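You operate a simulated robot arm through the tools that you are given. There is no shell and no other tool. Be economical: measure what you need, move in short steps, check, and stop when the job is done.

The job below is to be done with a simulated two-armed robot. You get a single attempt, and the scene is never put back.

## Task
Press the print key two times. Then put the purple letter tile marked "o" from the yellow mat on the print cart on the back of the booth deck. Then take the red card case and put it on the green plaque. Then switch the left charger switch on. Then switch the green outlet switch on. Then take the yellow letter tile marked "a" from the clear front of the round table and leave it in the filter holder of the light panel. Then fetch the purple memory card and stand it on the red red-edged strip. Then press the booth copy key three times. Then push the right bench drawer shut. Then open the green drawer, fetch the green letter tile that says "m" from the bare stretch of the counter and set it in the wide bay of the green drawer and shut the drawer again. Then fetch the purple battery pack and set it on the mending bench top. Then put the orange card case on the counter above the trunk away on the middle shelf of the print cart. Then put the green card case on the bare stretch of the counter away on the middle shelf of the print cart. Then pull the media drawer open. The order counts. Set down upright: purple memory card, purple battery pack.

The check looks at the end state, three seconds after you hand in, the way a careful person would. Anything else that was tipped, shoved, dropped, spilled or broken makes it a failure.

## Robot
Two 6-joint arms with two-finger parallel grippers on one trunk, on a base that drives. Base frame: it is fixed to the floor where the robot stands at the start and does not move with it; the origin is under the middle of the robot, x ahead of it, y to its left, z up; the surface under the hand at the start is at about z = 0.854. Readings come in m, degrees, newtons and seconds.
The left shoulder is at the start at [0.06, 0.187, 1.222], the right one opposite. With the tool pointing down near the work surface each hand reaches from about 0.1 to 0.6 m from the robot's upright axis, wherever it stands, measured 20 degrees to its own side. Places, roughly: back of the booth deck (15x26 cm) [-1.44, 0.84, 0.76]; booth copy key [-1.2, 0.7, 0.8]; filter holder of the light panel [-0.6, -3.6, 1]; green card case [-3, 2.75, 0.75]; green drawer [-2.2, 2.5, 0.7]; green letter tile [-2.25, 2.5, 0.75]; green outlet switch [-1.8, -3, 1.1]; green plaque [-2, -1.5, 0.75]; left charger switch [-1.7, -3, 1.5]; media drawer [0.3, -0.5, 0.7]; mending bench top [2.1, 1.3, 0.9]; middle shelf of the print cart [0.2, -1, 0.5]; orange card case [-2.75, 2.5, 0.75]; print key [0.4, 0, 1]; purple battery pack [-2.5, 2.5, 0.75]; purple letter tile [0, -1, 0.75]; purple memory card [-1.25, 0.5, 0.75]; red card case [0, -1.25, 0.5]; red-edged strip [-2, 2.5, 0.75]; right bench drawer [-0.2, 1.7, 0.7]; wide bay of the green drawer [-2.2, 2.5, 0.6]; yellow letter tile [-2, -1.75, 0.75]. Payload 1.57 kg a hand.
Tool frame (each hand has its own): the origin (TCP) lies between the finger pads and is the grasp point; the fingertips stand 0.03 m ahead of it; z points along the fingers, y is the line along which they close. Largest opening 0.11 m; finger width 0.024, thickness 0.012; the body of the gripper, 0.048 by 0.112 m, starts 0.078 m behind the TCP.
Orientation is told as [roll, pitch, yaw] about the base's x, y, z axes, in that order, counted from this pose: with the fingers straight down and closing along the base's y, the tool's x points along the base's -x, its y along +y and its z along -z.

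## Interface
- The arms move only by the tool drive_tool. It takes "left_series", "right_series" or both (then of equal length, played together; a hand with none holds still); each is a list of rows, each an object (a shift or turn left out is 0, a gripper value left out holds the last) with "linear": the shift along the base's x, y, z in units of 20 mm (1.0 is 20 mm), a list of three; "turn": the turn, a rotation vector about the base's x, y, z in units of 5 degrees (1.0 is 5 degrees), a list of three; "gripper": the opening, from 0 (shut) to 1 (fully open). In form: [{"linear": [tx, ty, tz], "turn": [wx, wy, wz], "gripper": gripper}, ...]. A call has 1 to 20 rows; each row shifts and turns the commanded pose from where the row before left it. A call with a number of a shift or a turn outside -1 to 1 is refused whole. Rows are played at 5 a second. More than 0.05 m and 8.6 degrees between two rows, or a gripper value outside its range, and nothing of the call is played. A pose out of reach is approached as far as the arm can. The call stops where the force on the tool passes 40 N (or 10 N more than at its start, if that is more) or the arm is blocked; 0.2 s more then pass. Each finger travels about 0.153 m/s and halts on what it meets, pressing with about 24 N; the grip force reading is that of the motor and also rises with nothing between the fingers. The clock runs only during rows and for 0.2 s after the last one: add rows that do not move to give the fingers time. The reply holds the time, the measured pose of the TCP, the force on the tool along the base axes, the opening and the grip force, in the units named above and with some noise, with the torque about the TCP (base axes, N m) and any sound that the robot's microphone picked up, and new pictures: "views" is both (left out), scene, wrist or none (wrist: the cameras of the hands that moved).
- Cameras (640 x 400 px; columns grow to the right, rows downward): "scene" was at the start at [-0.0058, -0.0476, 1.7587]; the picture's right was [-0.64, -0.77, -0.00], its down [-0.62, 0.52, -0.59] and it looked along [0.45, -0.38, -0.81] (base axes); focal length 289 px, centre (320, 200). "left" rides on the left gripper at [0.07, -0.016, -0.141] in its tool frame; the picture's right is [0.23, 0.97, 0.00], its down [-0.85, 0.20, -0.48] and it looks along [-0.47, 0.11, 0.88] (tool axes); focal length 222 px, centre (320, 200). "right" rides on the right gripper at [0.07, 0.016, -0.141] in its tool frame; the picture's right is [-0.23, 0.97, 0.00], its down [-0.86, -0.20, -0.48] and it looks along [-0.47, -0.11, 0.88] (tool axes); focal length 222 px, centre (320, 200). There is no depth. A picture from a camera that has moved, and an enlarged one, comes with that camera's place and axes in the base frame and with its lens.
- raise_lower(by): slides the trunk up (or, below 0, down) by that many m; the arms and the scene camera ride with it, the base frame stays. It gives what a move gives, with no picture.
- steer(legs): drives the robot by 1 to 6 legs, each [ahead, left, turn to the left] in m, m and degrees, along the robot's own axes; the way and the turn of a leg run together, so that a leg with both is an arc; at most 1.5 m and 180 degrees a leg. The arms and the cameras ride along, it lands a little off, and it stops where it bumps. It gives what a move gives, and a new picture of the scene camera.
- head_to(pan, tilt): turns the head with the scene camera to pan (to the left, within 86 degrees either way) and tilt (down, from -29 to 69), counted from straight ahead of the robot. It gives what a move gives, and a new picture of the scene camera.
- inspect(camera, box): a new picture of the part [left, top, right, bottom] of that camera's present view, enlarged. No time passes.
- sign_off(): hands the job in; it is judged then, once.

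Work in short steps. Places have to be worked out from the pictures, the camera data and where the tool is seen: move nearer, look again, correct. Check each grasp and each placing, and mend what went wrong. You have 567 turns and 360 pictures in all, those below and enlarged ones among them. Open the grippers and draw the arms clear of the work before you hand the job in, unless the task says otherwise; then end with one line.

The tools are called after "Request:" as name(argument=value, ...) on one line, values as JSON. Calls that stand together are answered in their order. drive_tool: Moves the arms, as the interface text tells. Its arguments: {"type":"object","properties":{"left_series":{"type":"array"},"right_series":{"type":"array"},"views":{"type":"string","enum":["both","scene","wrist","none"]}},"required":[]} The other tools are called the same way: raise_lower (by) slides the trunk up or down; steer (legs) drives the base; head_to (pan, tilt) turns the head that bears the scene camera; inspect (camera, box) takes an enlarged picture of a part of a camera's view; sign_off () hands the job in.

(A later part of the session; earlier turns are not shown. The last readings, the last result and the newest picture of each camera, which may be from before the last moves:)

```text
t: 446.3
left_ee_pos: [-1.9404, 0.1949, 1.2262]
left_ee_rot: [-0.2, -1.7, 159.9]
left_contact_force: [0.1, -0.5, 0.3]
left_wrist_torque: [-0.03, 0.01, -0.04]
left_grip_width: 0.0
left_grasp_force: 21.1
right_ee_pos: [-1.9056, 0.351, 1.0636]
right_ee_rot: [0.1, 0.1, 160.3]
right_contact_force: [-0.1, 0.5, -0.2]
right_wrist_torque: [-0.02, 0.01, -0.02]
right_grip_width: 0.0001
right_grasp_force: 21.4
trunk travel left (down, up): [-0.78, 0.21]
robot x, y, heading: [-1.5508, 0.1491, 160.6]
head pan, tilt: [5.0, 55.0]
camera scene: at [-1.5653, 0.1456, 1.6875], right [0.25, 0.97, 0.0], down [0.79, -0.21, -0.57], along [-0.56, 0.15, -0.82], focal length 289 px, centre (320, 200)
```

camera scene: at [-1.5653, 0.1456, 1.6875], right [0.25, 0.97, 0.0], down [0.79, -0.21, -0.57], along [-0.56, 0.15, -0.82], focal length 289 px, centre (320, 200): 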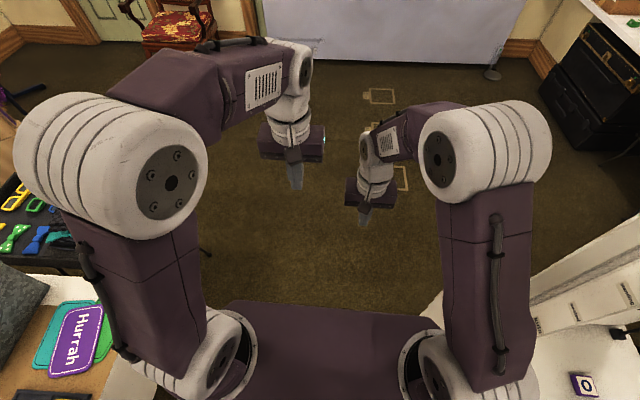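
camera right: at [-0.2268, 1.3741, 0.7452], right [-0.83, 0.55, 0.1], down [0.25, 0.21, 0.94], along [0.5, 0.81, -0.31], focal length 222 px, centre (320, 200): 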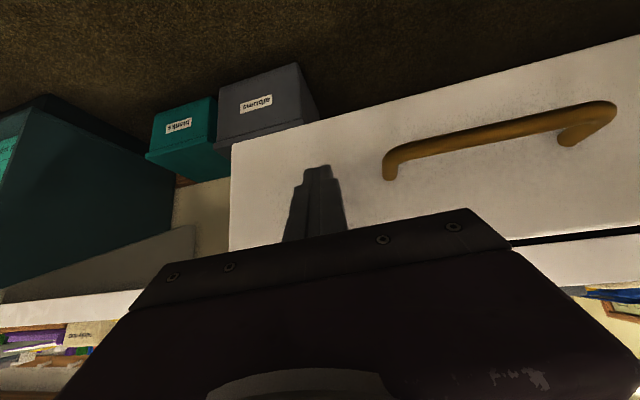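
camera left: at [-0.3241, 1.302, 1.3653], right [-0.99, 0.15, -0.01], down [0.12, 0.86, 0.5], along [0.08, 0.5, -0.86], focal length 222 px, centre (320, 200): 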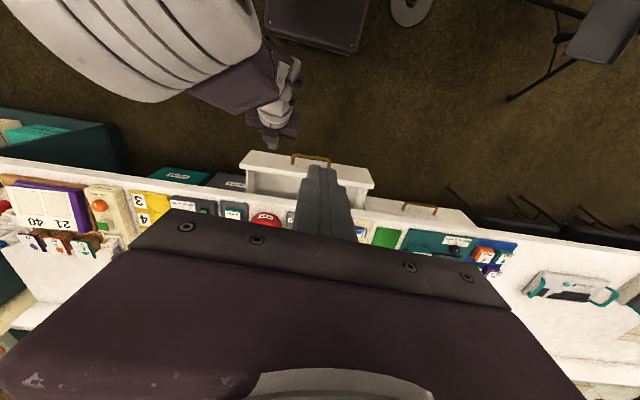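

Passing fine. I continue, then turn to the counter.

Request:
steer(legs=[[0.95, 0.0, 0], [0, 0, -91], [0.95, 0.1, 0]])

Request:
head_to(pan=0, tilt=50)

```text
t: 459.8
left_ee_pos: [-2.2199, 1.8149, 1.2251]
left_ee_rot: [-0.3, -1.6, 71.5]
left_contact_force: [-0.2, 0.0, 0.0]
left_wrist_torque: [0.02, 0.0, 0.01]
left_grip_width: 0.0
left_grasp_force: 21.2
right_ee_pos: [-2.0627, 1.7838, 1.0651]
right_ee_rot: [0.0, 0.1, 71.9]
right_contact_force: [-0.9, 0.3, 0.6]
right_wrist_torque: [0.0, 0.01, 0.03]
right_grip_width: 0.0001
right_grasp_force: 21.2
trunk travel left (down, up): [-0.78, 0.21]
robot x, y, heading: [-2.2535, 1.4246, 71.8]
head pan, tilt: [5.0, 55.0]
camera scene: at [-2.2603, 1.4354, 1.6875], right [0.97, -0.23, 0.0], down [-0.19, -0.8, -0.57], along [0.13, 0.56, -0.82], focal length 289 px, centre (320, 200)
```

scene: 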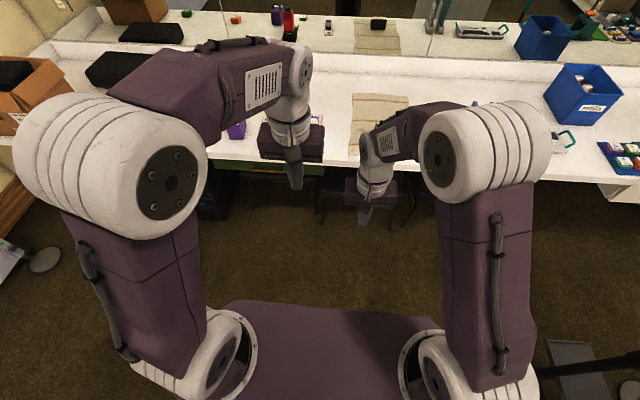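

```text
t: 460.5
left_ee_pos: [-2.2195, 1.8153, 1.2261]
left_ee_rot: [-0.2, -1.5, 71.5]
left_contact_force: [0.1, -0.7, -0.9]
left_wrist_torque: [0.0, -0.01, 0.01]
left_grip_width: 0.0
left_grasp_force: 21.6
right_ee_pos: [-2.0642, 1.7846, 1.064]
right_ee_rot: [0.1, 0.2, 71.9]
right_contact_force: [-0.2, 0.2, -1.1]
right_wrist_torque: [-0.02, 0.01, 0.0]
right_grip_width: 0.0
right_grasp_force: 21.8
trunk travel left (down, up): [-0.78, 0.21]
robot x, y, heading: [-2.2536, 1.4239, 71.9]
head pan, tilt: [0.0, 50.0]
camera scene: at [-2.2525, 1.4392, 1.6939], right [0.95, -0.31, 0.0], down [-0.24, -0.73, -0.64], along [0.2, 0.61, -0.77], focal length 289 px, centre (320, 200)
```

scene: 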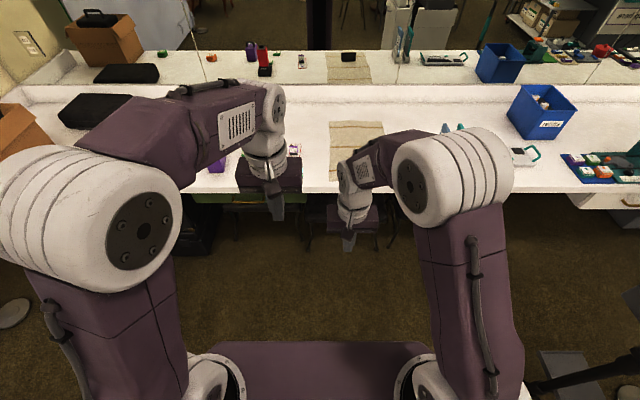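

The left arm hides the green drawer. I move the left hand aside and look.

Request:
drive_tool(left_series=[{"linear": [-0.95, 0.3, 0]}, {"linear": [-0.95, 0.3, 0]}, {"linear": [-0.95, 0.3, 0]}, {"linear": [-0.95, 0.3, 0]}, {"linear": [-0.95, 0.3, 0]}, {"linear": [-0.95, 0.3, 0]}, {"linear": [-0.95, 0.3, 0]}, {"linear": [-0.95, 0.3, 0]}, {"linear": [-0.95, 0.3, 0]}, {"linear": [-0.95, 0.3, 0]}], views="scene")

```text
t: 462.7
left_ee_pos: [-2.4112, 1.8731, 1.2246]
left_ee_rot: [-0.2, -1.7, 71.4]
left_contact_force: [0.1, 1.1, -0.2]
left_wrist_torque: [-0.01, 0.02, 0.0]
left_grip_width: 0.0
left_grasp_force: 21.3
right_ee_pos: [-2.0633, 1.7848, 1.0638]
right_ee_rot: [0.0, 0.2, 71.9]
right_contact_force: [-1.2, 0.3, -1.1]
right_wrist_torque: [0.0, -0.03, 0.02]
right_grip_width: 0.0002
right_grasp_force: 21.2
trunk travel left (down, up): [-0.78, 0.21]
robot x, y, heading: [-2.2522, 1.4225, 72.2]
head pan, tilt: [0.0, 50.0]
camera scene: at [-2.2533, 1.4395, 1.694], right [0.95, -0.31, 0.0], down [-0.24, -0.73, -0.64], along [0.2, 0.61, -0.77], focal length 289 px, centre (320, 200)
```

scene: 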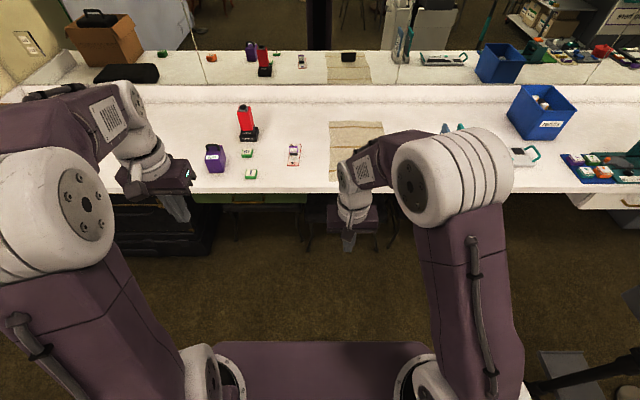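

Request:
inspect(camera="scene", box=[180, 130, 340, 240])

```text
3.64 times, centred on (260, 185) of scene
camera zoom: at [-2.2533, 1.4395, 1.694], right [0.95, -0.31, 0.0], down [-0.24, -0.73, -0.64], along [0.2, 0.61, -0.77], focal length 1052 px, centre (538, 254)
```

zoom: 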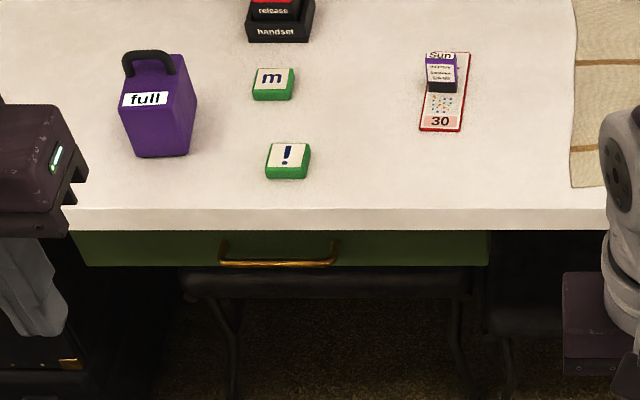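

The green drawer has a brass bow handle near (-2.30, 2.34, ~0.67). I align the base with it and lower the trunk, planning a horizontal grip with vertical closing by the right hand.

Request:
steer(legs=[[0.2, 0.47, -3]])

Request:
raise_lower(by=-0.2)

Request:
drive_tool(right_series=[{"turn": [0.934, -0.358, 0]}, {"turn": [0.934, -0.358, 0]}, {"turn": [0.934, -0.358, 0]}, {"turn": [0.934, -0.358, 0]}, {"turn": [0.934, -0.358, 0]}, {"turn": [0.934, -0.358, 0], "linear": [0, 0, -0.5]}, {"turn": [0.934, -0.358, 0], "linear": [0, 0, -0.5]}, {"turn": [0.934, -0.358, 0], "linear": [0, 0, -0.5]}, {"turn": [0.934, -0.358, 0], "linear": [0, 0, -0.5]}, {"turn": [0.934, -0.358, 0], "linear": [0, 0, -0.5]}, {"turn": [0.934, -0.358, 0], "linear": [0, 0, -0.5]}, {"turn": [0.934, -0.358, 0], "linear": [0, 0, -0.5]}, {"turn": [0.934, -0.358, 0], "linear": [0, 0, -0.5]}, {"turn": [0.934, -0.358, 0]}, {"turn": [0.934, -0.358, 0]}, {"turn": [0.934, -0.358, 0]}, {"turn": [0.934, -0.358, 0]}, {"turn": [0.934, -0.358, 0]}, {}], views="both")

```text
t: 465.7
left_ee_pos: [-2.7554, 2.2306, 1.2257]
left_ee_rot: [0.0, -1.6, 68.2]
left_contact_force: [0.2, -0.5, 0.4]
left_wrist_torque: [0.01, 0.0, 0.01]
left_grip_width: 0.0
left_grasp_force: 21.4
right_ee_pos: [-2.4147, 2.1209, 1.0653]
right_ee_rot: [0.0, 0.3, 68.6]
right_contact_force: [-0.3, -0.8, -0.2]
right_wrist_torque: [0.03, 0.02, 0.01]
right_grip_width: 0.0
right_grasp_force: 22.0
trunk travel left (down, up): [-0.78, 0.21]
robot x, y, heading: [-2.629, 1.7722, 68.7]
head pan, tilt: [0.0, 50.0]
camera scene: at [-2.6237, 1.7871, 1.694], right [0.93, -0.37, 0.0], down [-0.28, -0.71, -0.64], along [0.23, 0.6, -0.77], focal length 289 px, centre (320, 200)
```

scene: 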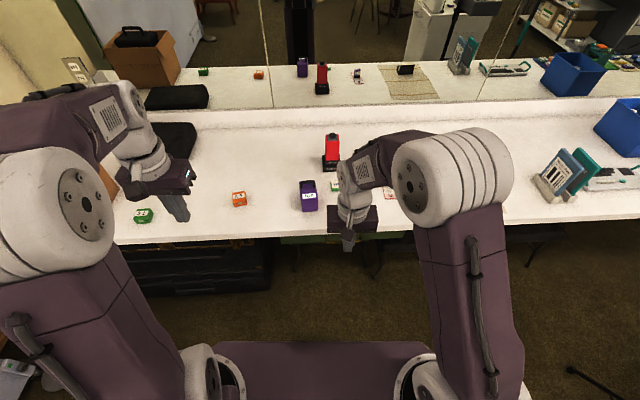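

```text
t: 467.9
left_ee_pos: [-2.7564, 2.2299, 1.0233]
left_ee_rot: [-0.3, -1.6, 68.2]
left_contact_force: [0.8, 0.4, 0.4]
left_wrist_torque: [-0.04, -0.02, -0.05]
left_grip_width: 0.0001
left_grasp_force: 21.2
right_ee_pos: [-2.4167, 2.1216, 0.864]
right_ee_rot: [-0.1, 0.3, 68.6]
right_contact_force: [-0.2, 0.2, -0.5]
right_wrist_torque: [0.0, 0.0, -0.02]
right_grip_width: 0.0
right_grasp_force: 21.0
trunk travel left (down, up): [-0.58, 0.41]
robot x, y, heading: [-2.6314, 1.7707, 68.5]
head pan, tilt: [0.0, 50.0]
```

```text
t: 471.9
left_ee_pos: [-2.757, 2.23, 1.0248]
left_ee_rot: [-0.3, -1.7, 68.2]
left_contact_force: [-0.7, -0.9, 0.9]
left_wrist_torque: [0.01, 0.01, 0.01]
left_grip_width: 0.0002
left_grasp_force: 21.2
right_ee_pos: [-2.4529, 2.1725, 1.0415]
right_ee_rot: [0.2, -86.4, 67.2]
right_contact_force: [-1.0, -1.0, 0.2]
right_wrist_torque: [0.03, -0.01, 0.02]
right_grip_width: 0.0
right_grasp_force: 21.1
right hand out of reach, approached as far as the arm can: row 6, 9, 10, 11, 12, 13, 14, 15, 16, 17, 18
trunk travel left (down, up): [-0.58, 0.41]
robot x, y, heading: [-2.6269, 1.7714, 68.7]
head pan, tilt: [0.0, 50.0]
camera scene: at [-2.6246, 1.7881, 1.494], right [0.93, -0.37, 0.0], down [-0.28, -0.71, -0.64], along [0.23, 0.6, -0.77], focal length 289 px, centre (320, 200)
camera right: at [-2.5241, 2.0441, 0.9799], right [-0.89, 0.39, 0.23], down [0.02, -0.47, 0.88], along [0.45, 0.79, 0.41], focal length 222 px, centre (320, 200)
```

scene: 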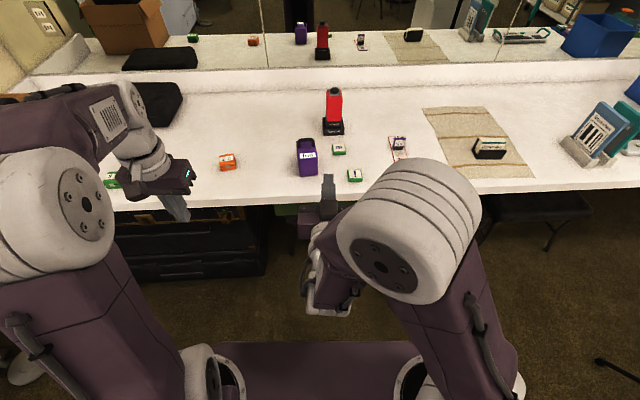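
right: 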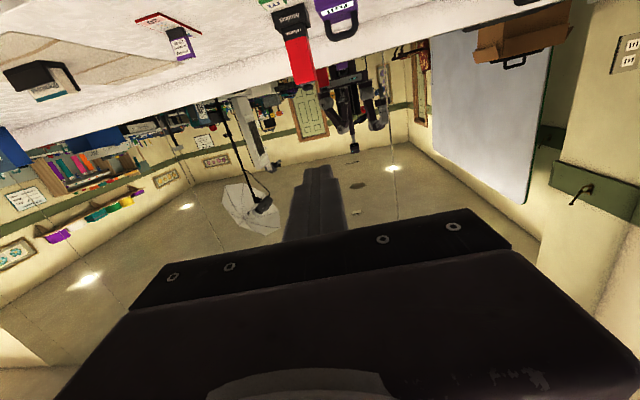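

The hand is horizontal. I lower it to handle height in front of the drawer.

Request:
drive_tool(right_series=[{"linear": [0.2, -0.08, -1]}, {"linear": [0.2, -0.08, -1]}, {"linear": [0.2, -0.08, -1]}, {"linear": [0.2, -0.08, -1]}, {"linear": [0.2, -0.08, -1]}, {"linear": [0.2, -0.08, -1]}, {"linear": [0.2, -0.08, -1]}, {"linear": [0.2, -0.08, -1]}, {"linear": [0.2, -0.08, -1]}, {"linear": [0.2, -0.08, -1]}, {"linear": [0.2, -0.08, -1]}, {"linear": [0.2, -0.08, -1]}, {"linear": [0.2, -0.08, -1]}, {"linear": [0.2, -0.08, -1]}, {"linear": [0.2, -0.08, -1]}, {"linear": [0.2, -0.08, -1]}, {"linear": [0.2, -0.08, -1]}, {}], views="both")

```text
t: 475.6
left_ee_pos: [-2.7564, 2.2302, 1.0251]
left_ee_rot: [-0.2, -1.6, 68.2]
left_contact_force: [0.3, 0.5, 0.2]
left_wrist_torque: [0.0, -0.02, 0.0]
left_grip_width: 0.0
left_grasp_force: 20.5
right_ee_pos: [-2.4529, 2.1721, 1.0412]
right_ee_rot: [-0.1, -86.4, 67.4]
right_contact_force: [0.3, 0.1, 0.1]
right_wrist_torque: [0.01, 0.0, 0.03]
right_grip_width: 0.0
right_grasp_force: 21.3
right hand out of reach, approached as far as the arm can: row 1, 2, 3, 4, 5, 6, 7, 8, 9, 10, 11, 12, 13, 14, 15, 16, 17
trunk travel left (down, up): [-0.58, 0.41]
robot x, y, heading: [-2.6257, 1.7717, 68.7]
head pan, tilt: [0.0, 50.0]
camera scene: at [-2.6247, 1.788, 1.494], right [0.93, -0.37, 0.0], down [-0.28, -0.71, -0.64], along [0.23, 0.6, -0.77], focal length 289 px, centre (320, 200)
camera right: at [-2.5241, 2.044, 0.9798], right [-0.89, 0.39, 0.23], down [0.02, -0.47, 0.88], along [0.45, 0.79, 0.41], focal length 222 px, centre (320, 200)
```

scene: 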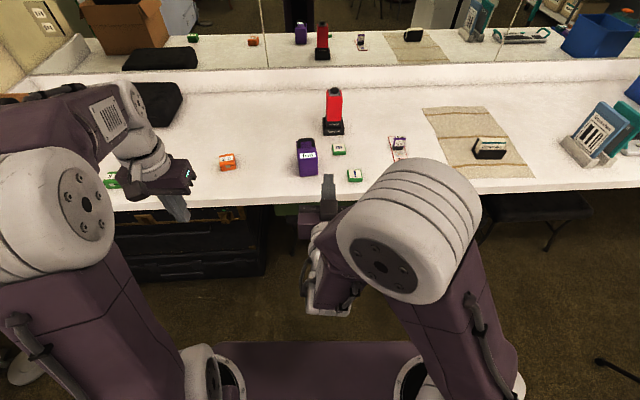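
right: 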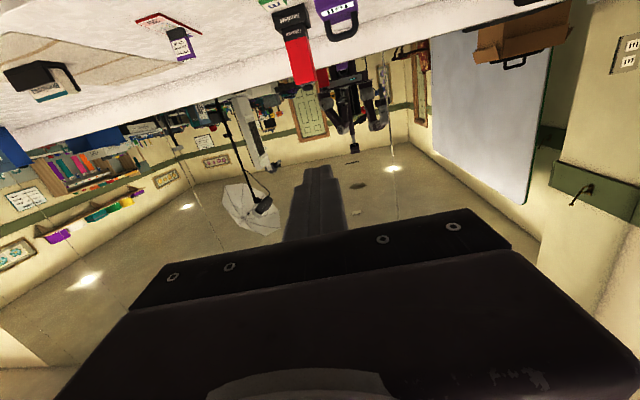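

The horizontal tool works only a bit above shoulder height, so I lower the whole trunk instead (after raising the left hand).

Request:
drive_tool(left_series=[{"linear": [0, -0.3, 1]}, {"linear": [0, -0.3, 1]}, {"linear": [0, -0.3, 1]}, {"linear": [0, -0.3, 1]}, {"linear": [0, -0.3, 1]}, {"linear": [0, -0.3, 1]}, {"linear": [0, -0.3, 1]}, {"linear": [0, -0.3, 1]}], views="none")

Request:
raise_lower(by=-0.36)

Request:
inspect(camera="right", box=[0, 0, 640, 400])

Request:
inspect(camera="scene", box=[0, 0, 640, 400])

```text
t: 477.4
left_ee_pos: [-2.7557, 2.1826, 1.1863]
left_ee_rot: [-0.1, -1.6, 68.2]
left_contact_force: [-0.2, -0.8, 0.5]
left_wrist_torque: [0.03, 0.0, 0.01]
left_grip_width: 0.0001
left_grasp_force: 21.5
right_ee_pos: [-2.4531, 2.1717, 1.0417]
right_ee_rot: [0.0, -86.3, 67.3]
right_contact_force: [-0.3, 0.2, 0.4]
right_wrist_torque: [0.04, 0.0, 0.01]
right_grip_width: 0.0001
right_grasp_force: 20.6
trunk travel left (down, up): [-0.58, 0.41]
robot x, y, heading: [-2.6302, 1.7729, 68.4]
head pan, tilt: [0.0, 50.0]
```

```text
t: 480.9
left_ee_pos: [-2.7561, 2.1835, 0.8267]
left_ee_rot: [-0.2, -1.6, 68.2]
left_contact_force: [0.3, 0.6, -0.9]
left_wrist_torque: [0.04, 0.0, -0.01]
left_grip_width: 0.0
left_grasp_force: 21.2
right_ee_pos: [-2.4524, 2.1721, 0.6802]
right_ee_rot: [-0.1, -86.4, 67.4]
right_contact_force: [-0.4, 0.1, 0.3]
right_wrist_torque: [0.02, -0.05, 0.03]
right_grip_width: 0.0003
right_grasp_force: 20.9
trunk travel left (down, up): [-0.22, 0.77]
robot x, y, heading: [-2.6283, 1.7738, 68.7]
head pan, tilt: [0.0, 50.0]
```

```text
1.00 times, centred on (320, 200) of right (not enlarged: the box is as wide or as high as the picture)
camera zoom: at [-2.5241, 2.044, 0.6198], right [-0.89, 0.39, 0.23], down [0.02, -0.47, 0.88], along [0.45, 0.79, 0.41], focal length 222 px, centre (320, 200)
```

zoom: 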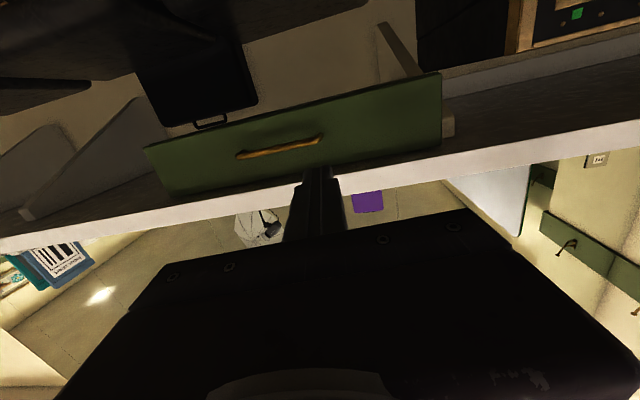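

```text
1.00 times, centred on (320, 200) of scene (not enlarged: the box is as wide or as high as the picture)
camera zoom: at [-2.6247, 1.7879, 1.134], right [0.93, -0.37, 0.0], down [-0.28, -0.71, -0.64], along [0.23, 0.6, -0.77], focal length 289 px, centre (320, 200)
```

zoom: 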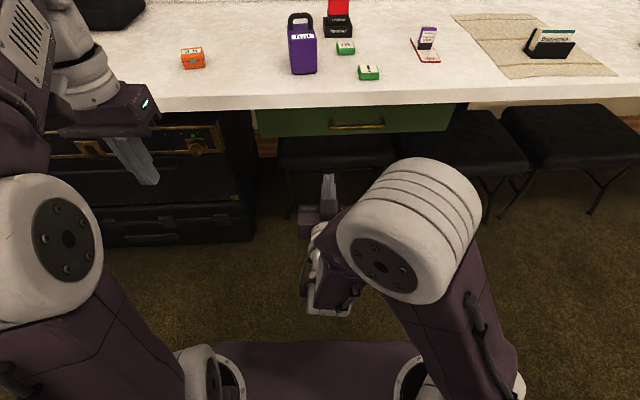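

Handle at about (-2.319, 2.322, 0.685). Now I roll the hand 90° about its pointing axis so it closes vertically.

Request:
drive_tool(right_series=[{"turn": [0.37, 0.92, 0], "gripper": 0.5}, {"turn": [0.37, 0.92, 0]}, {"turn": [0.37, 0.92, 0]}, {"turn": [0.37, 0.92, 0]}, {"turn": [0.37, 0.92, 0]}, {"turn": [0.37, 0.92, 0]}, {"turn": [0.37, 0.92, 0]}, {"turn": [0.37, 0.92, 0]}, {"turn": [0.37, 0.92, 0]}, {"turn": [0.37, 0.92, 0]}, {"turn": [0.37, 0.92, 0]}, {"turn": [0.37, 0.92, 0]}, {"turn": [0.37, 0.92, 0]}, {"turn": [0.37, 0.92, 0]}, {"turn": [0.37, 0.92, 0]}, {"turn": [0.37, 0.92, 0]}, {"turn": [0.37, 0.92, 0]}, {"turn": [0.37, 0.92, 0]}, {}], views="both")

```text
t: 484.9
left_ee_pos: [-2.7567, 2.1833, 0.827]
left_ee_rot: [-0.3, -1.6, 68.2]
left_contact_force: [-0.7, 0.1, 0.2]
left_wrist_torque: [0.0, 0.02, -0.03]
left_grip_width: 0.0
left_grasp_force: 20.8
right_ee_pos: [-2.4594, 2.1073, 0.8264]
right_ee_rot: [84.0, -48.6, -15.6]
right_contact_force: [-0.6, -0.4, 0.3]
right_wrist_torque: [0.04, -0.01, 0.01]
right_grip_width: 0.0549
right_grasp_force: 0.1
right hand out of reach, approached as far as the arm can: row 1, 2, 3, 4, 5, 6, 7, 8, 9, 10, 11, 12, 13, 14, 15, 16, 17, 18
trunk travel left (down, up): [-0.22, 0.77]
robot x, y, heading: [-2.6266, 1.7747, 68.8]
head pan, tilt: [0.0, 50.0]
camera scene: at [-2.6246, 1.788, 1.134], right [0.93, -0.37, 0.0], down [-0.28, -0.71, -0.64], along [0.23, 0.6, -0.77], focal length 289 px, centre (320, 200)
camera right: at [-2.563, 1.9905, 0.7933], right [-0.53, 0.25, 0.81], down [0.52, -0.66, 0.54], along [0.67, 0.71, 0.22], focal length 222 px, centre (320, 200)
```

scene: 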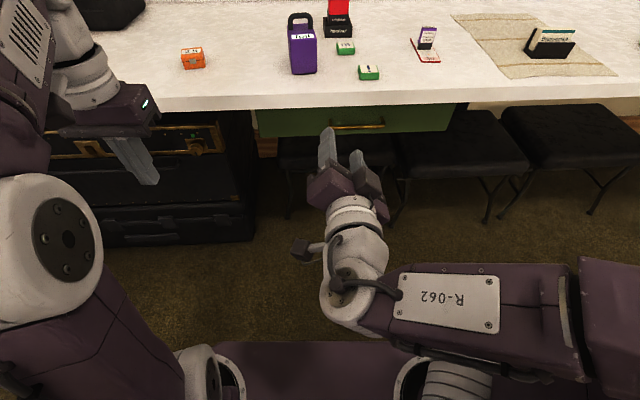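
right: 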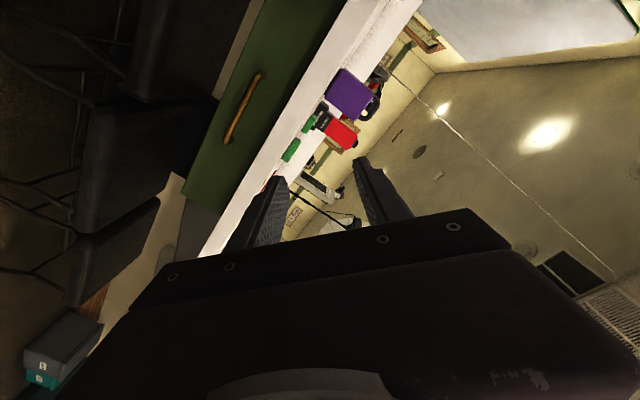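

The roll reached about 45°, which also works for gripping a bar. I lower the trunk 0.14 so the hand is at handle height, then check.

Request:
raise_lower(by=-0.14)

Request:
steer(legs=[[0.13, -0.05, 0]])

Request:
inspect(camera="right", box=[0, 0, 640, 400])

```text
t: 486.6
left_ee_pos: [-2.7563, 2.1843, 0.6867]
left_ee_rot: [-0.2, -1.6, 68.2]
left_contact_force: [0.0, 0.2, -0.4]
left_wrist_torque: [0.01, -0.03, 0.0]
left_grip_width: 0.0001
left_grasp_force: 21.0
right_ee_pos: [-2.4578, 2.1067, 0.6858]
right_ee_rot: [83.9, -48.4, -15.6]
right_contact_force: [-0.5, -0.5, -0.3]
right_wrist_torque: [-0.05, -0.03, 0.01]
right_grip_width: 0.0551
right_grasp_force: 0.0
trunk travel left (down, up): [-0.08, 0.91]
robot x, y, heading: [-2.6263, 1.7727, 68.3]
head pan, tilt: [0.0, 50.0]
```

```text
t: 487.9
left_ee_pos: [-2.6616, 2.2843, 0.6862]
left_ee_rot: [-0.2, -1.7, 68.1]
left_contact_force: [1.0, -0.2, 1.1]
left_wrist_torque: [0.0, -0.02, -0.01]
left_grip_width: 0.0001
left_grasp_force: 21.6
right_ee_pos: [-2.3625, 2.209, 0.6857]
right_ee_rot: [84.1, -48.4, -15.7]
right_contact_force: [0.3, -0.5, 0.5]
right_wrist_torque: [-0.02, -0.01, 0.04]
right_grip_width: 0.0551
right_grasp_force: 0.1
trunk travel left (down, up): [-0.08, 0.91]
robot x, y, heading: [-2.5352, 1.8758, 68.3]
head pan, tilt: [0.0, 50.0]
camera scene: at [-2.5307, 1.8903, 0.994], right [0.93, -0.37, 0.0], down [-0.28, -0.71, -0.64], along [0.24, 0.6, -0.77], focal length 289 px, centre (320, 200)
```

scene: 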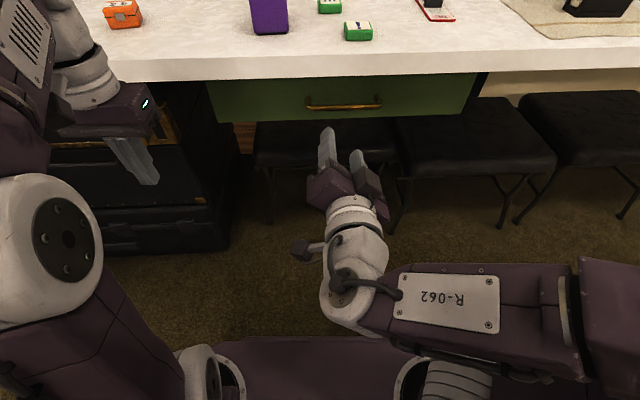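

```text
1.00 times, centred on (320, 200) of right (not enlarged: the box is as wide or as high as the picture)
camera zoom: at [-2.4689, 2.0929, 0.6533], right [-0.53, 0.25, 0.81], down [0.52, -0.66, 0.54], along [0.67, 0.71, 0.22], focal length 222 px, centre (320, 200)
```

zoom: 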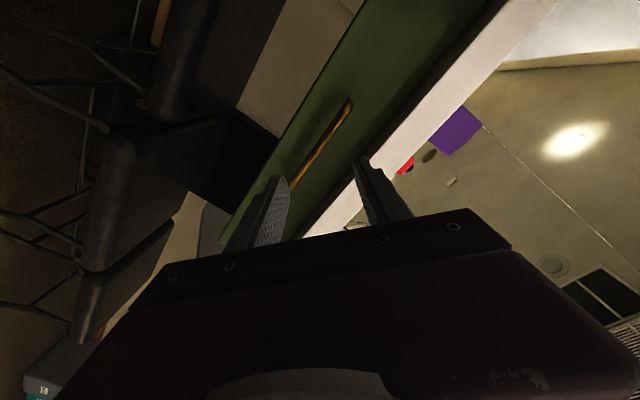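

Handle refined: v ≈ 1.36, z ≈ 0.68, and my TCP is well aligned with its centre. I drive forward 12 cm to bring the bar between the fingers.

Request:
steer(legs=[[0.12, 0, 0]])

Request:
inspect(camera="right", box=[160, 40, 480, 260])

```text
t: 489.2
left_ee_pos: [-2.6197, 2.3939, 0.6866]
left_ee_rot: [-0.2, -1.3, 68.1]
left_contact_force: [-4.8, -37.3, -15.3]
left_wrist_torque: [2.35, -0.39, 0.16]
left_grip_width: 0.0001
left_grasp_force: 21.7
right_ee_pos: [-2.3221, 2.3172, 0.6855]
right_ee_rot: [83.9, -48.4, -15.6]
right_contact_force: [-3.2, 4.4, -14.5]
right_wrist_torque: [-0.13, 0.56, 0.15]
right_grip_width: 0.0598
right_grasp_force: 2.7
trunk travel left (down, up): [-0.08, 0.91]
robot x, y, heading: [-2.4882, 1.9873, 68.2]
head pan, tilt: [0.0, 50.0]
camera scene: at [-2.4879, 1.9986, 0.9936], right [0.93, -0.37, 0.0], down [-0.28, -0.71, -0.64], along [0.24, 0.6, -0.76], focal length 289 px, centre (320, 200)
```

scene: 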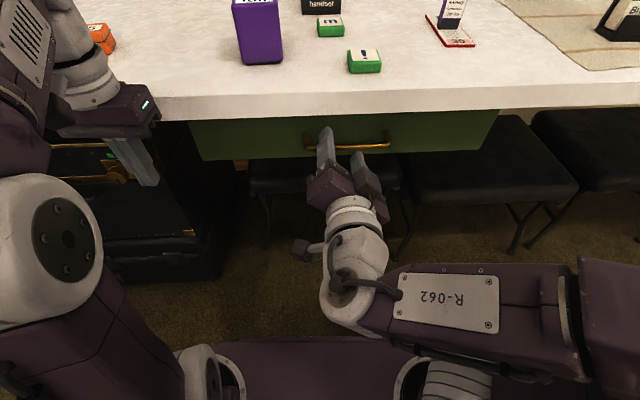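

```text
1.82 times, centred on (320, 150) of right
camera zoom: at [-2.4257, 2.2016, 0.6527], right [-0.53, 0.25, 0.81], down [0.52, -0.66, 0.54], along [0.67, 0.71, 0.22], focal length 404 px, centre (320, 291)
```

zoom: 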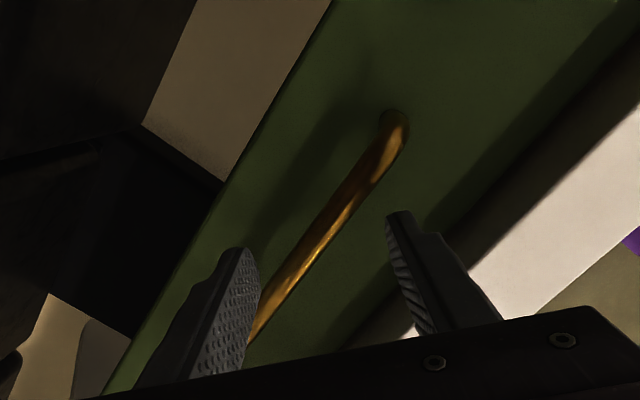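

The left hand touched the counter edge; I pull it back and up. The bar is between the right fingers.

Request:
drive_tool(left_series=[{"linear": [-0.36, -0.9, 0]}, {"linear": [-0.36, -0.9, 0]}, {"linear": [-0.36, -0.9, 0.2]}, {"linear": [-0.36, -0.9, 0.2]}, {"linear": [-0.36, -0.9, 0.2]}, {}], views="none")

```text
t: 490.6
left_ee_pos: [-2.653, 2.3051, 0.6963]
left_ee_rot: [-0.3, -1.3, 67.9]
left_contact_force: [1.0, -0.7, -0.4]
left_wrist_torque: [-0.01, -0.01, 0.0]
left_grip_width: 0.0
left_grasp_force: 21.3
right_ee_pos: [-2.3204, 2.3196, 0.6839]
right_ee_rot: [83.7, -48.4, -15.5]
right_contact_force: [-1.8, -0.8, -6.5]
right_wrist_torque: [-0.09, 0.25, 0.0]
right_grip_width: 0.0573
right_grasp_force: 1.3
trunk travel left (down, up): [-0.08, 0.91]
robot x, y, heading: [-2.4931, 1.986, 68.7]
head pan, tilt: [0.0, 50.0]
```

The bar is nearer the lower finger; I lower the hand 1 cm and close on the bar.

Request:
drive_tool(right_series=[{"linear": [0, 0, -0.5]}, {"gripper": 0}, {}, {}, {}], views="wrist")

```text
t: 491.6
left_ee_pos: [-2.652, 2.3059, 0.6969]
left_ee_rot: [-0.2, -1.1, 68.0]
left_contact_force: [-0.5, -0.9, -0.6]
left_wrist_torque: [0.02, -0.01, -0.01]
left_grip_width: 0.0002
left_grasp_force: 20.8
right_ee_pos: [-2.3188, 2.3168, 0.6796]
right_ee_rot: [82.5, -47.8, -15.1]
right_contact_force: [3.0, -1.5, -8.5]
right_wrist_torque: [0.52, 2.68, -0.15]
right_grip_width: 0.0435
right_grasp_force: 45.1
right hand out of reach, approached as far as the arm can: row 1
trunk travel left (down, up): [-0.08, 0.91]
robot x, y, heading: [-2.4887, 1.9865, 68.4]
head pan, tilt: [0.0, 50.0]
stopped in row 5 (right hand): the force on the tool passed its limit at 40 N (the readings are from after the stop); the commanded pose is now the measured one
camera right: at [-2.4237, 2.202, 0.6511], right [-0.51, 0.27, 0.82], down [0.52, -0.66, 0.54], along [0.68, 0.7, 0.2], focal length 222 px, centre (320, 200)
```

right: 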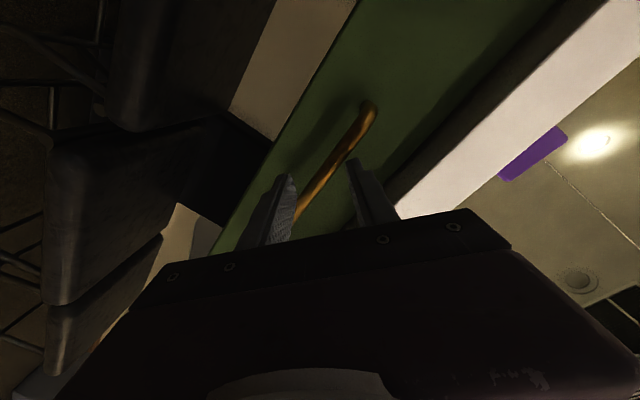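

The bar is lower than the hand's centre. I reopen, lower the trunk 2.7 cm and close again.

Request:
drive_tool(right_series=[{"gripper": 0.6}, {}], views="none")

Request:
raise_lower(by=-0.027)

Request:
drive_tool(right_series=[{"gripper": 0}, {}, {}, {}], views="wrist")

```text
t: 492.2
left_ee_pos: [-2.6526, 2.3055, 0.6965]
left_ee_rot: [-0.3, -1.2, 68.0]
left_contact_force: [-0.1, 0.2, -0.3]
left_wrist_torque: [-0.02, 0.0, 0.01]
left_grip_width: 0.0001
left_grasp_force: 21.4
right_ee_pos: [-2.3197, 2.317, 0.6809]
right_ee_rot: [83.1, -48.2, -15.2]
right_contact_force: [0.6, -0.1, 0.5]
right_wrist_torque: [0.01, -0.01, 0.03]
right_grip_width: 0.066
right_grasp_force: 0.0
trunk travel left (down, up): [-0.08, 0.91]
robot x, y, heading: [-2.4894, 1.9815, 68.3]
head pan, tilt: [0.0, 50.0]
```

```text
t: 492.8
left_ee_pos: [-2.6523, 2.3058, 0.6749]
left_ee_rot: [-0.3, -1.1, 68.0]
left_contact_force: [-0.5, 0.5, -0.5]
left_wrist_torque: [0.03, 0.01, 0.0]
left_grip_width: 0.0
left_grasp_force: 21.0
right_ee_pos: [-2.3178, 2.3172, 0.6709]
right_ee_rot: [85.2, -47.5, -17.5]
right_contact_force: [-1.0, 0.8, 13.4]
right_wrist_torque: [0.45, 0.27, -0.18]
right_grip_width: 0.0742
right_grasp_force: 4.8
trunk travel left (down, up): [-0.058, 0.932]
robot x, y, heading: [-2.4927, 1.9869, 68.5]
head pan, tilt: [0.0, 50.0]
stopped: the force on the tool passed its limit at 48 N (the readings are from after the stop); the commanded pose is now the measured one
```

```text
t: 493.2
left_ee_pos: [-2.6539, 2.3056, 0.6763]
left_ee_rot: [-0.4, -1.3, 68.1]
left_contact_force: [0.2, 0.8, 0.4]
left_wrist_torque: [0.03, 0.01, -0.02]
left_grip_width: 0.0
left_grasp_force: 21.2
right_ee_pos: [-2.3235, 2.3187, 0.6797]
right_ee_rot: [87.4, -47.0, -18.2]
right_contact_force: [-14.1, 10.0, 31.9]
right_wrist_torque: [1.25, 1.32, 0.99]
right_grip_width: 0.0424
right_grasp_force: 24.3
trunk travel left (down, up): [-0.058, 0.932]
robot x, y, heading: [-2.4939, 1.984, 68.3]
head pan, tilt: [0.0, 50.0]
stopped in row 1 (right hand): the force on the tool passed its limit at 48 N (the readings are from after the stop); the commanded pose is now the measured one
camera right: at [-2.4284, 2.2051, 0.643], right [-0.51, 0.22, 0.83], down [0.53, -0.69, 0.5], along [0.68, 0.7, 0.24], focal length 222 px, centre (320, 200)
```

right: 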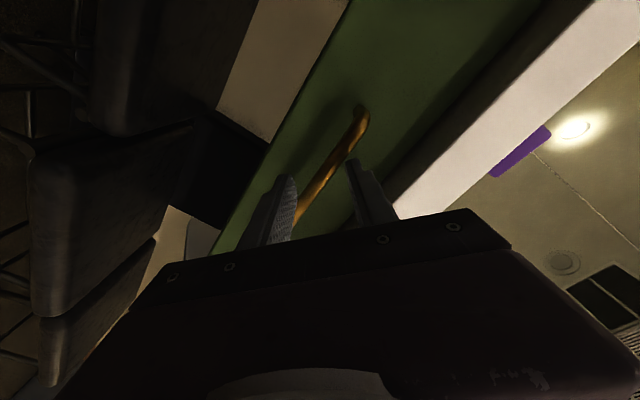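

The bar crosses the pads diagonally, so the grip is in fact clamped at 42 mm on it. I try pulling by backing up a little.

Request:
steer(legs=[[-0.05, 0, 0]])

```text
t: 494.1
left_ee_pos: [-2.6714, 2.257, 0.6759]
left_ee_rot: [-0.3, -1.4, 68.0]
left_contact_force: [0.8, 0.5, 0.3]
left_wrist_torque: [0.0, 0.0, 0.0]
left_grip_width: 0.0
left_grasp_force: 21.4
right_ee_pos: [-2.3385, 2.2711, 0.679]
right_ee_rot: [87.4, -47.0, -18.6]
right_contact_force: [-6.5, 2.5, 44.2]
right_wrist_torque: [1.92, 2.34, 0.89]
right_grip_width: 0.0424
right_grasp_force: 44.7
trunk travel left (down, up): [-0.058, 0.932]
robot x, y, heading: [-2.5074, 1.9387, 68.3]
head pan, tilt: [0.0, 50.0]
camera scene: at [-2.5069, 1.9513, 0.9724], right [0.93, -0.37, 0.0], down [-0.28, -0.71, -0.65], along [0.24, 0.6, -0.76], focal length 289 px, centre (320, 200)
```

scene: 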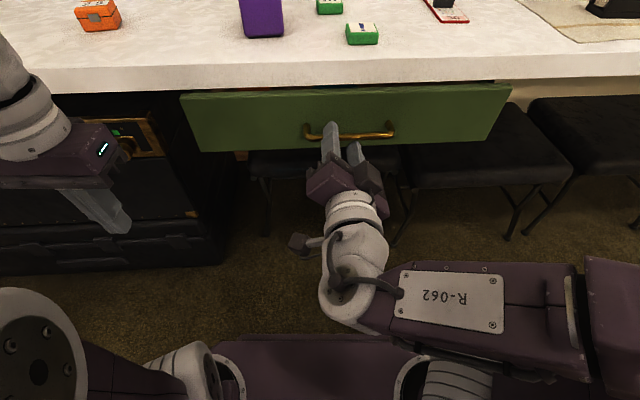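

The drawer is coming open. I keep pulling another 12 cm.

Request:
steer(legs=[[-0.08, 0, 0]])

Request:
steer(legs=[[-0.06, 0, 0]])

```text
t: 495.2
left_ee_pos: [-2.6966, 2.1853, 0.6758]
left_ee_rot: [-0.1, -1.3, 67.8]
left_contact_force: [-0.1, -0.2, -0.4]
left_wrist_torque: [0.0, -0.02, 0.01]
left_grip_width: 0.0
left_grasp_force: 21.3
right_ee_pos: [-2.3629, 2.1976, 0.6786]
right_ee_rot: [87.5, -46.6, -19.2]
right_contact_force: [21.3, -6.7, 19.7]
right_wrist_torque: [1.4, 2.79, -0.2]
right_grip_width: 0.0416
right_grasp_force: 45.4
trunk travel left (down, up): [-0.058, 0.932]
robot x, y, heading: [-2.5415, 1.8694, 68.4]
head pan, tilt: [0.0, 50.0]
camera scene: at [-2.5321, 1.8789, 0.9722], right [0.93, -0.37, 0.0], down [-0.29, -0.71, -0.64], along [0.24, 0.6, -0.77], focal length 289 px, centre (320, 200)
```

scene: 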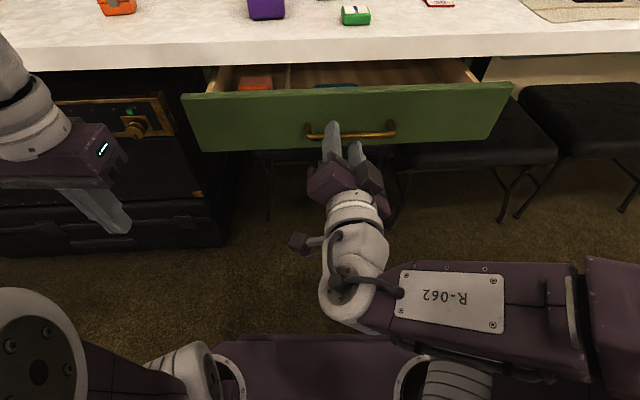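

```text
t: 496.1
left_ee_pos: [-2.7179, 2.1298, 0.6761]
left_ee_rot: [0.0, -1.0, 67.9]
left_contact_force: [-0.1, 0.4, -0.7]
left_wrist_torque: [0.0, -0.01, -0.01]
left_grip_width: 0.0
left_grasp_force: 20.6
right_ee_pos: [-2.3818, 2.1405, 0.6787]
right_ee_rot: [87.6, -46.1, -19.7]
right_contact_force: [34.1, -10.9, 6.5]
right_wrist_torque: [1.07, 2.86, -0.71]
right_grip_width: 0.0411
right_grasp_force: 45.2
trunk travel left (down, up): [-0.058, 0.932]
robot x, y, heading: [-2.559, 1.8092, 68.5]
head pan, tilt: [0.0, 50.0]
camera scene: at [-2.5527, 1.8231, 0.9721], right [0.93, -0.37, 0.0], down [-0.29, -0.71, -0.64], along [0.24, 0.6, -0.77], focal length 289 px, centre (320, 200)
```

scene: 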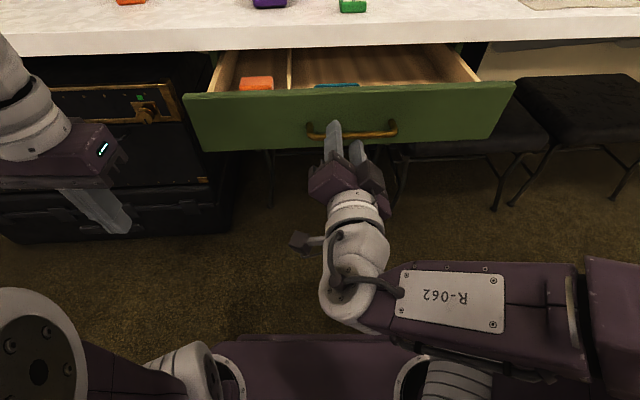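

The drawer is open about 18 cm: a narrow left bay and a wide right bay. I release the handle and back off.

Request:
drive_tool(right_series=[{"gripper": 0.7}, {}, {}], views="none")

Request:
steer(legs=[[-0.15, 0, 0]])

```text
t: 496.9
left_ee_pos: [-2.7194, 2.1297, 0.6756]
left_ee_rot: [-0.3, -1.3, 67.8]
left_contact_force: [0.7, 0.5, 0.0]
left_wrist_torque: [-0.01, 0.0, 0.01]
left_grip_width: 0.0001
left_grasp_force: 20.9
right_ee_pos: [-2.3857, 2.1414, 0.6785]
right_ee_rot: [87.6, -46.5, -19.7]
right_contact_force: [-0.2, -0.8, -0.7]
right_wrist_torque: [0.01, 0.01, -0.02]
right_grip_width: 0.0769
right_grasp_force: 0.1
trunk travel left (down, up): [-0.058, 0.932]
robot x, y, heading: [-2.562, 1.8097, 68.2]
head pan, tilt: [0.0, 50.0]
```

```text
t: 498.3
left_ee_pos: [-2.7751, 1.9946, 0.6742]
left_ee_rot: [-0.4, -1.2, 68.0]
left_contact_force: [1.2, -0.8, 0.5]
left_wrist_torque: [0.0, -0.01, -0.02]
left_grip_width: 0.0
left_grasp_force: 21.6
right_ee_pos: [-2.4391, 2.0048, 0.6793]
right_ee_rot: [87.6, -46.5, -19.7]
right_contact_force: [0.5, 0.4, 0.2]
right_wrist_torque: [0.0, 0.0, 0.02]
right_grip_width: 0.0773
right_grasp_force: 0.1
trunk travel left (down, up): [-0.058, 0.932]
robot x, y, heading: [-2.6145, 1.6715, 68.6]
head pan, tilt: [0.0, 50.0]
camera scene: at [-2.6108, 1.6882, 0.9721], right [0.93, -0.37, 0.0], down [-0.28, -0.71, -0.64], along [0.24, 0.6, -0.77], focal length 289 px, centre (320, 200)
```

scene: 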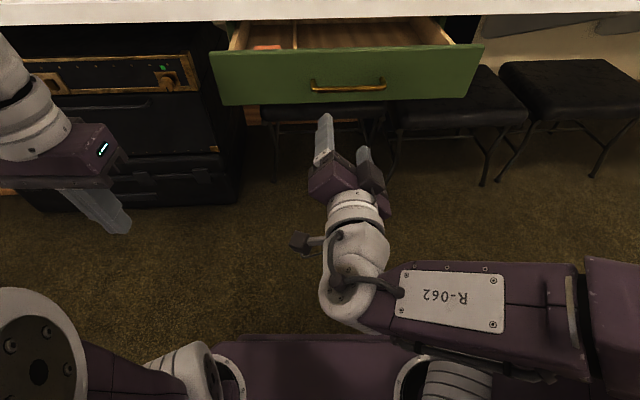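

I raise the trunk to normal height and bring the right hand back to pointing down.

Request:
raise_lower(by=0.68)

Request:
drive_tool(right_series=[{"turn": [-0.36, -0.92, 0]}, {"turn": [-0.36, -0.92, 0]}, {"turn": [-0.36, -0.92, 0]}, {"turn": [-0.36, -0.92, 0]}, {"turn": [-0.36, -0.92, 0]}, {"turn": [-0.36, -0.92, 0]}, {"turn": [-0.36, -0.92, 0]}, {"turn": [-0.36, -0.92, 0]}, {"turn": [-0.25, -0.64, 0]}, {}], views="none")

Request:
drive_tool(right_series=[{"turn": [-0.93, 0.365, 0]}, {"turn": [-0.93, 0.365, 0]}, {"turn": [-0.93, 0.365, 0]}, {"turn": [-0.93, 0.365, 0]}, {"turn": [-0.93, 0.365, 0]}, {"turn": [-0.93, 0.365, 0]}, {"turn": [-0.93, 0.365, 0]}, {"turn": [-0.93, 0.365, 0]}, {"turn": [-0.93, 0.365, 0]}, {"turn": [-0.93, 0.365, 0]}, {"turn": [-0.93, 0.365, 0]}, {"turn": [-0.93, 0.365, 0]}, {"turn": [-0.93, 0.365, 0]}, {"turn": [-0.93, 0.365, 0]}, {"turn": [-0.93, 0.365, 0]}, {"turn": [-0.93, 0.365, 0]}, {"turn": [-0.93, 0.365, 0]}, {}], views="none")

```text
refused: 0.68 is not a number from -0.4 to 0.4
```

```text
t: 500.5
left_ee_pos: [-2.7753, 1.9945, 0.6744]
left_ee_rot: [-0.3, -1.1, 68.0]
left_contact_force: [-1.0, -0.3, -0.7]
left_wrist_torque: [-0.01, 0.0, 0.02]
left_grip_width: 0.0001
left_grasp_force: 21.2
right_ee_pos: [-2.4402, 2.0068, 0.6786]
right_ee_rot: [19.1, -88.8, 48.3]
right_contact_force: [0.1, 0.0, 0.4]
right_wrist_torque: [-0.02, 0.04, -0.04]
right_grip_width: 0.0769
right_grasp_force: 0.0
trunk travel left (down, up): [-0.058, 0.932]
robot x, y, heading: [-2.615, 1.6766, 68.4]
head pan, tilt: [0.0, 50.0]
```

```text
t: 504.3
left_ee_pos: [-2.7751, 1.9947, 0.6746]
left_ee_rot: [-0.4, -1.2, 68.0]
left_contact_force: [0.4, -0.4, -0.1]
left_wrist_torque: [0.03, 0.01, -0.01]
left_grip_width: 0.0
left_grasp_force: 21.2
right_ee_pos: [-2.4506, 2.017, 0.6728]
right_ee_rot: [-1.1, -3.8, 68.1]
right_contact_force: [0.1, 0.1, 0.3]
right_wrist_torque: [0.02, 0.01, 0.03]
right_grip_width: 0.077
right_grasp_force: 0.0
right hand out of reach, approached as far as the arm can: row 1, 2, 3
trunk travel left (down, up): [-0.058, 0.932]
robot x, y, heading: [-2.6199, 1.6729, 68.6]
head pan, tilt: [0.0, 50.0]
```

Worked even at that height. Now I raise the trunk in two parts and look.

Request:
raise_lower(by=0.4)

Request:
raise_lower(by=0.3)

Request:
head_to(pan=0, tilt=50)

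```text
t: 508.1
left_ee_pos: [-2.7756, 1.9926, 1.0751]
left_ee_rot: [-0.4, -1.2, 67.9]
left_contact_force: [-0.5, 0.0, -0.4]
left_wrist_torque: [-0.05, 0.01, 0.01]
left_grip_width: 0.0
left_grasp_force: 21.1
right_ee_pos: [-2.4505, 2.0164, 1.0726]
right_ee_rot: [-1.1, -4.0, 68.1]
right_contact_force: [0.0, 0.9, -0.2]
right_wrist_torque: [-0.01, 0.0, 0.01]
right_grip_width: 0.0769
right_grasp_force: 0.0
trunk travel left (down, up): [-0.458, 0.532]
robot x, y, heading: [-2.6178, 1.671, 68.5]
head pan, tilt: [0.0, 50.0]
```

```text
t: 511.1
left_ee_pos: [-2.7754, 1.9945, 1.3749]
left_ee_rot: [-0.3, -1.2, 68.0]
left_contact_force: [0.7, 0.2, 0.2]
left_wrist_torque: [-0.02, 0.01, -0.04]
left_grip_width: 0.0
left_grasp_force: 21.2
right_ee_pos: [-2.4509, 2.0178, 1.373]
right_ee_rot: [-1.1, -3.8, 68.1]
right_contact_force: [-0.8, -0.3, -0.5]
right_wrist_torque: [0.02, -0.01, -0.01]
right_grip_width: 0.0772
right_grasp_force: 0.1
trunk travel left (down, up): [-0.758, 0.232]
robot x, y, heading: [-2.617, 1.6739, 68.3]
head pan, tilt: [0.0, 50.0]
```

```text
t: 511.7
left_ee_pos: [-2.7763, 1.9945, 1.3741]
left_ee_rot: [-0.2, -1.3, 68.1]
left_contact_force: [1.1, -0.3, -1.3]
left_wrist_torque: [-0.01, 0.02, 0.01]
left_grip_width: 0.0002
left_grasp_force: 21.6
right_ee_pos: [-2.4506, 2.0186, 1.373]
right_ee_rot: [-1.2, -3.9, 68.0]
right_contact_force: [-0.8, -0.1, -0.3]
right_wrist_torque: [0.02, -0.01, -0.02]
right_grip_width: 0.0772
right_grasp_force: 0.1
trunk travel left (down, up): [-0.758, 0.232]
robot x, y, heading: [-2.6164, 1.6703, 68.3]
head pan, tilt: [0.0, 50.0]
camera scene: at [-2.6108, 1.6883, 1.6721], right [0.93, -0.37, 0.0], down [-0.28, -0.71, -0.64], along [0.24, 0.6, -0.77], focal length 289 px, centre (320, 200)
```

scene: 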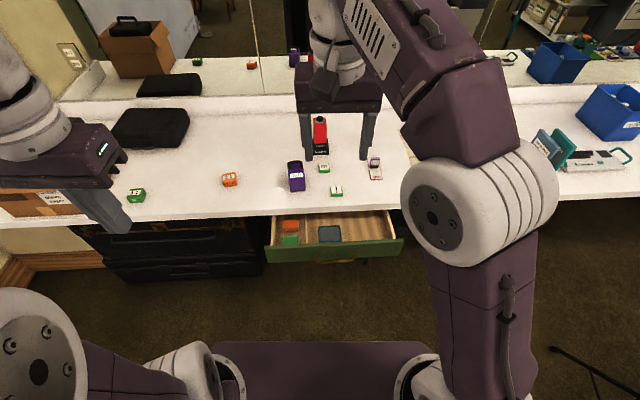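

Request:
inspect(camera="scene", box=[220, 140, 420, 280])

```text
2.86 times, centred on (320, 210) of scene
camera zoom: at [-2.6108, 1.6883, 1.6721], right [0.93, -0.37, 0.0], down [-0.28, -0.71, -0.64], along [0.24, 0.6, -0.77], focal length 827 px, centre (320, 171)
```

zoom: 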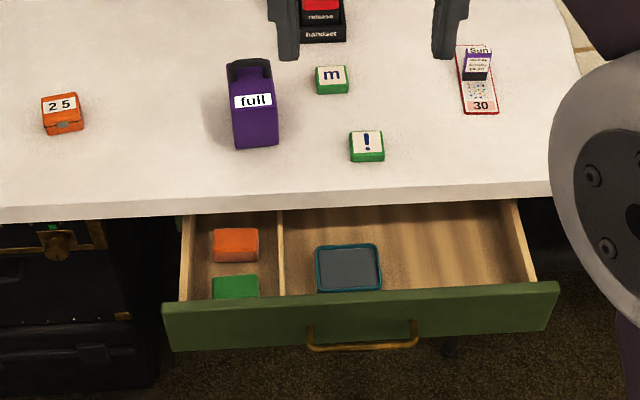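

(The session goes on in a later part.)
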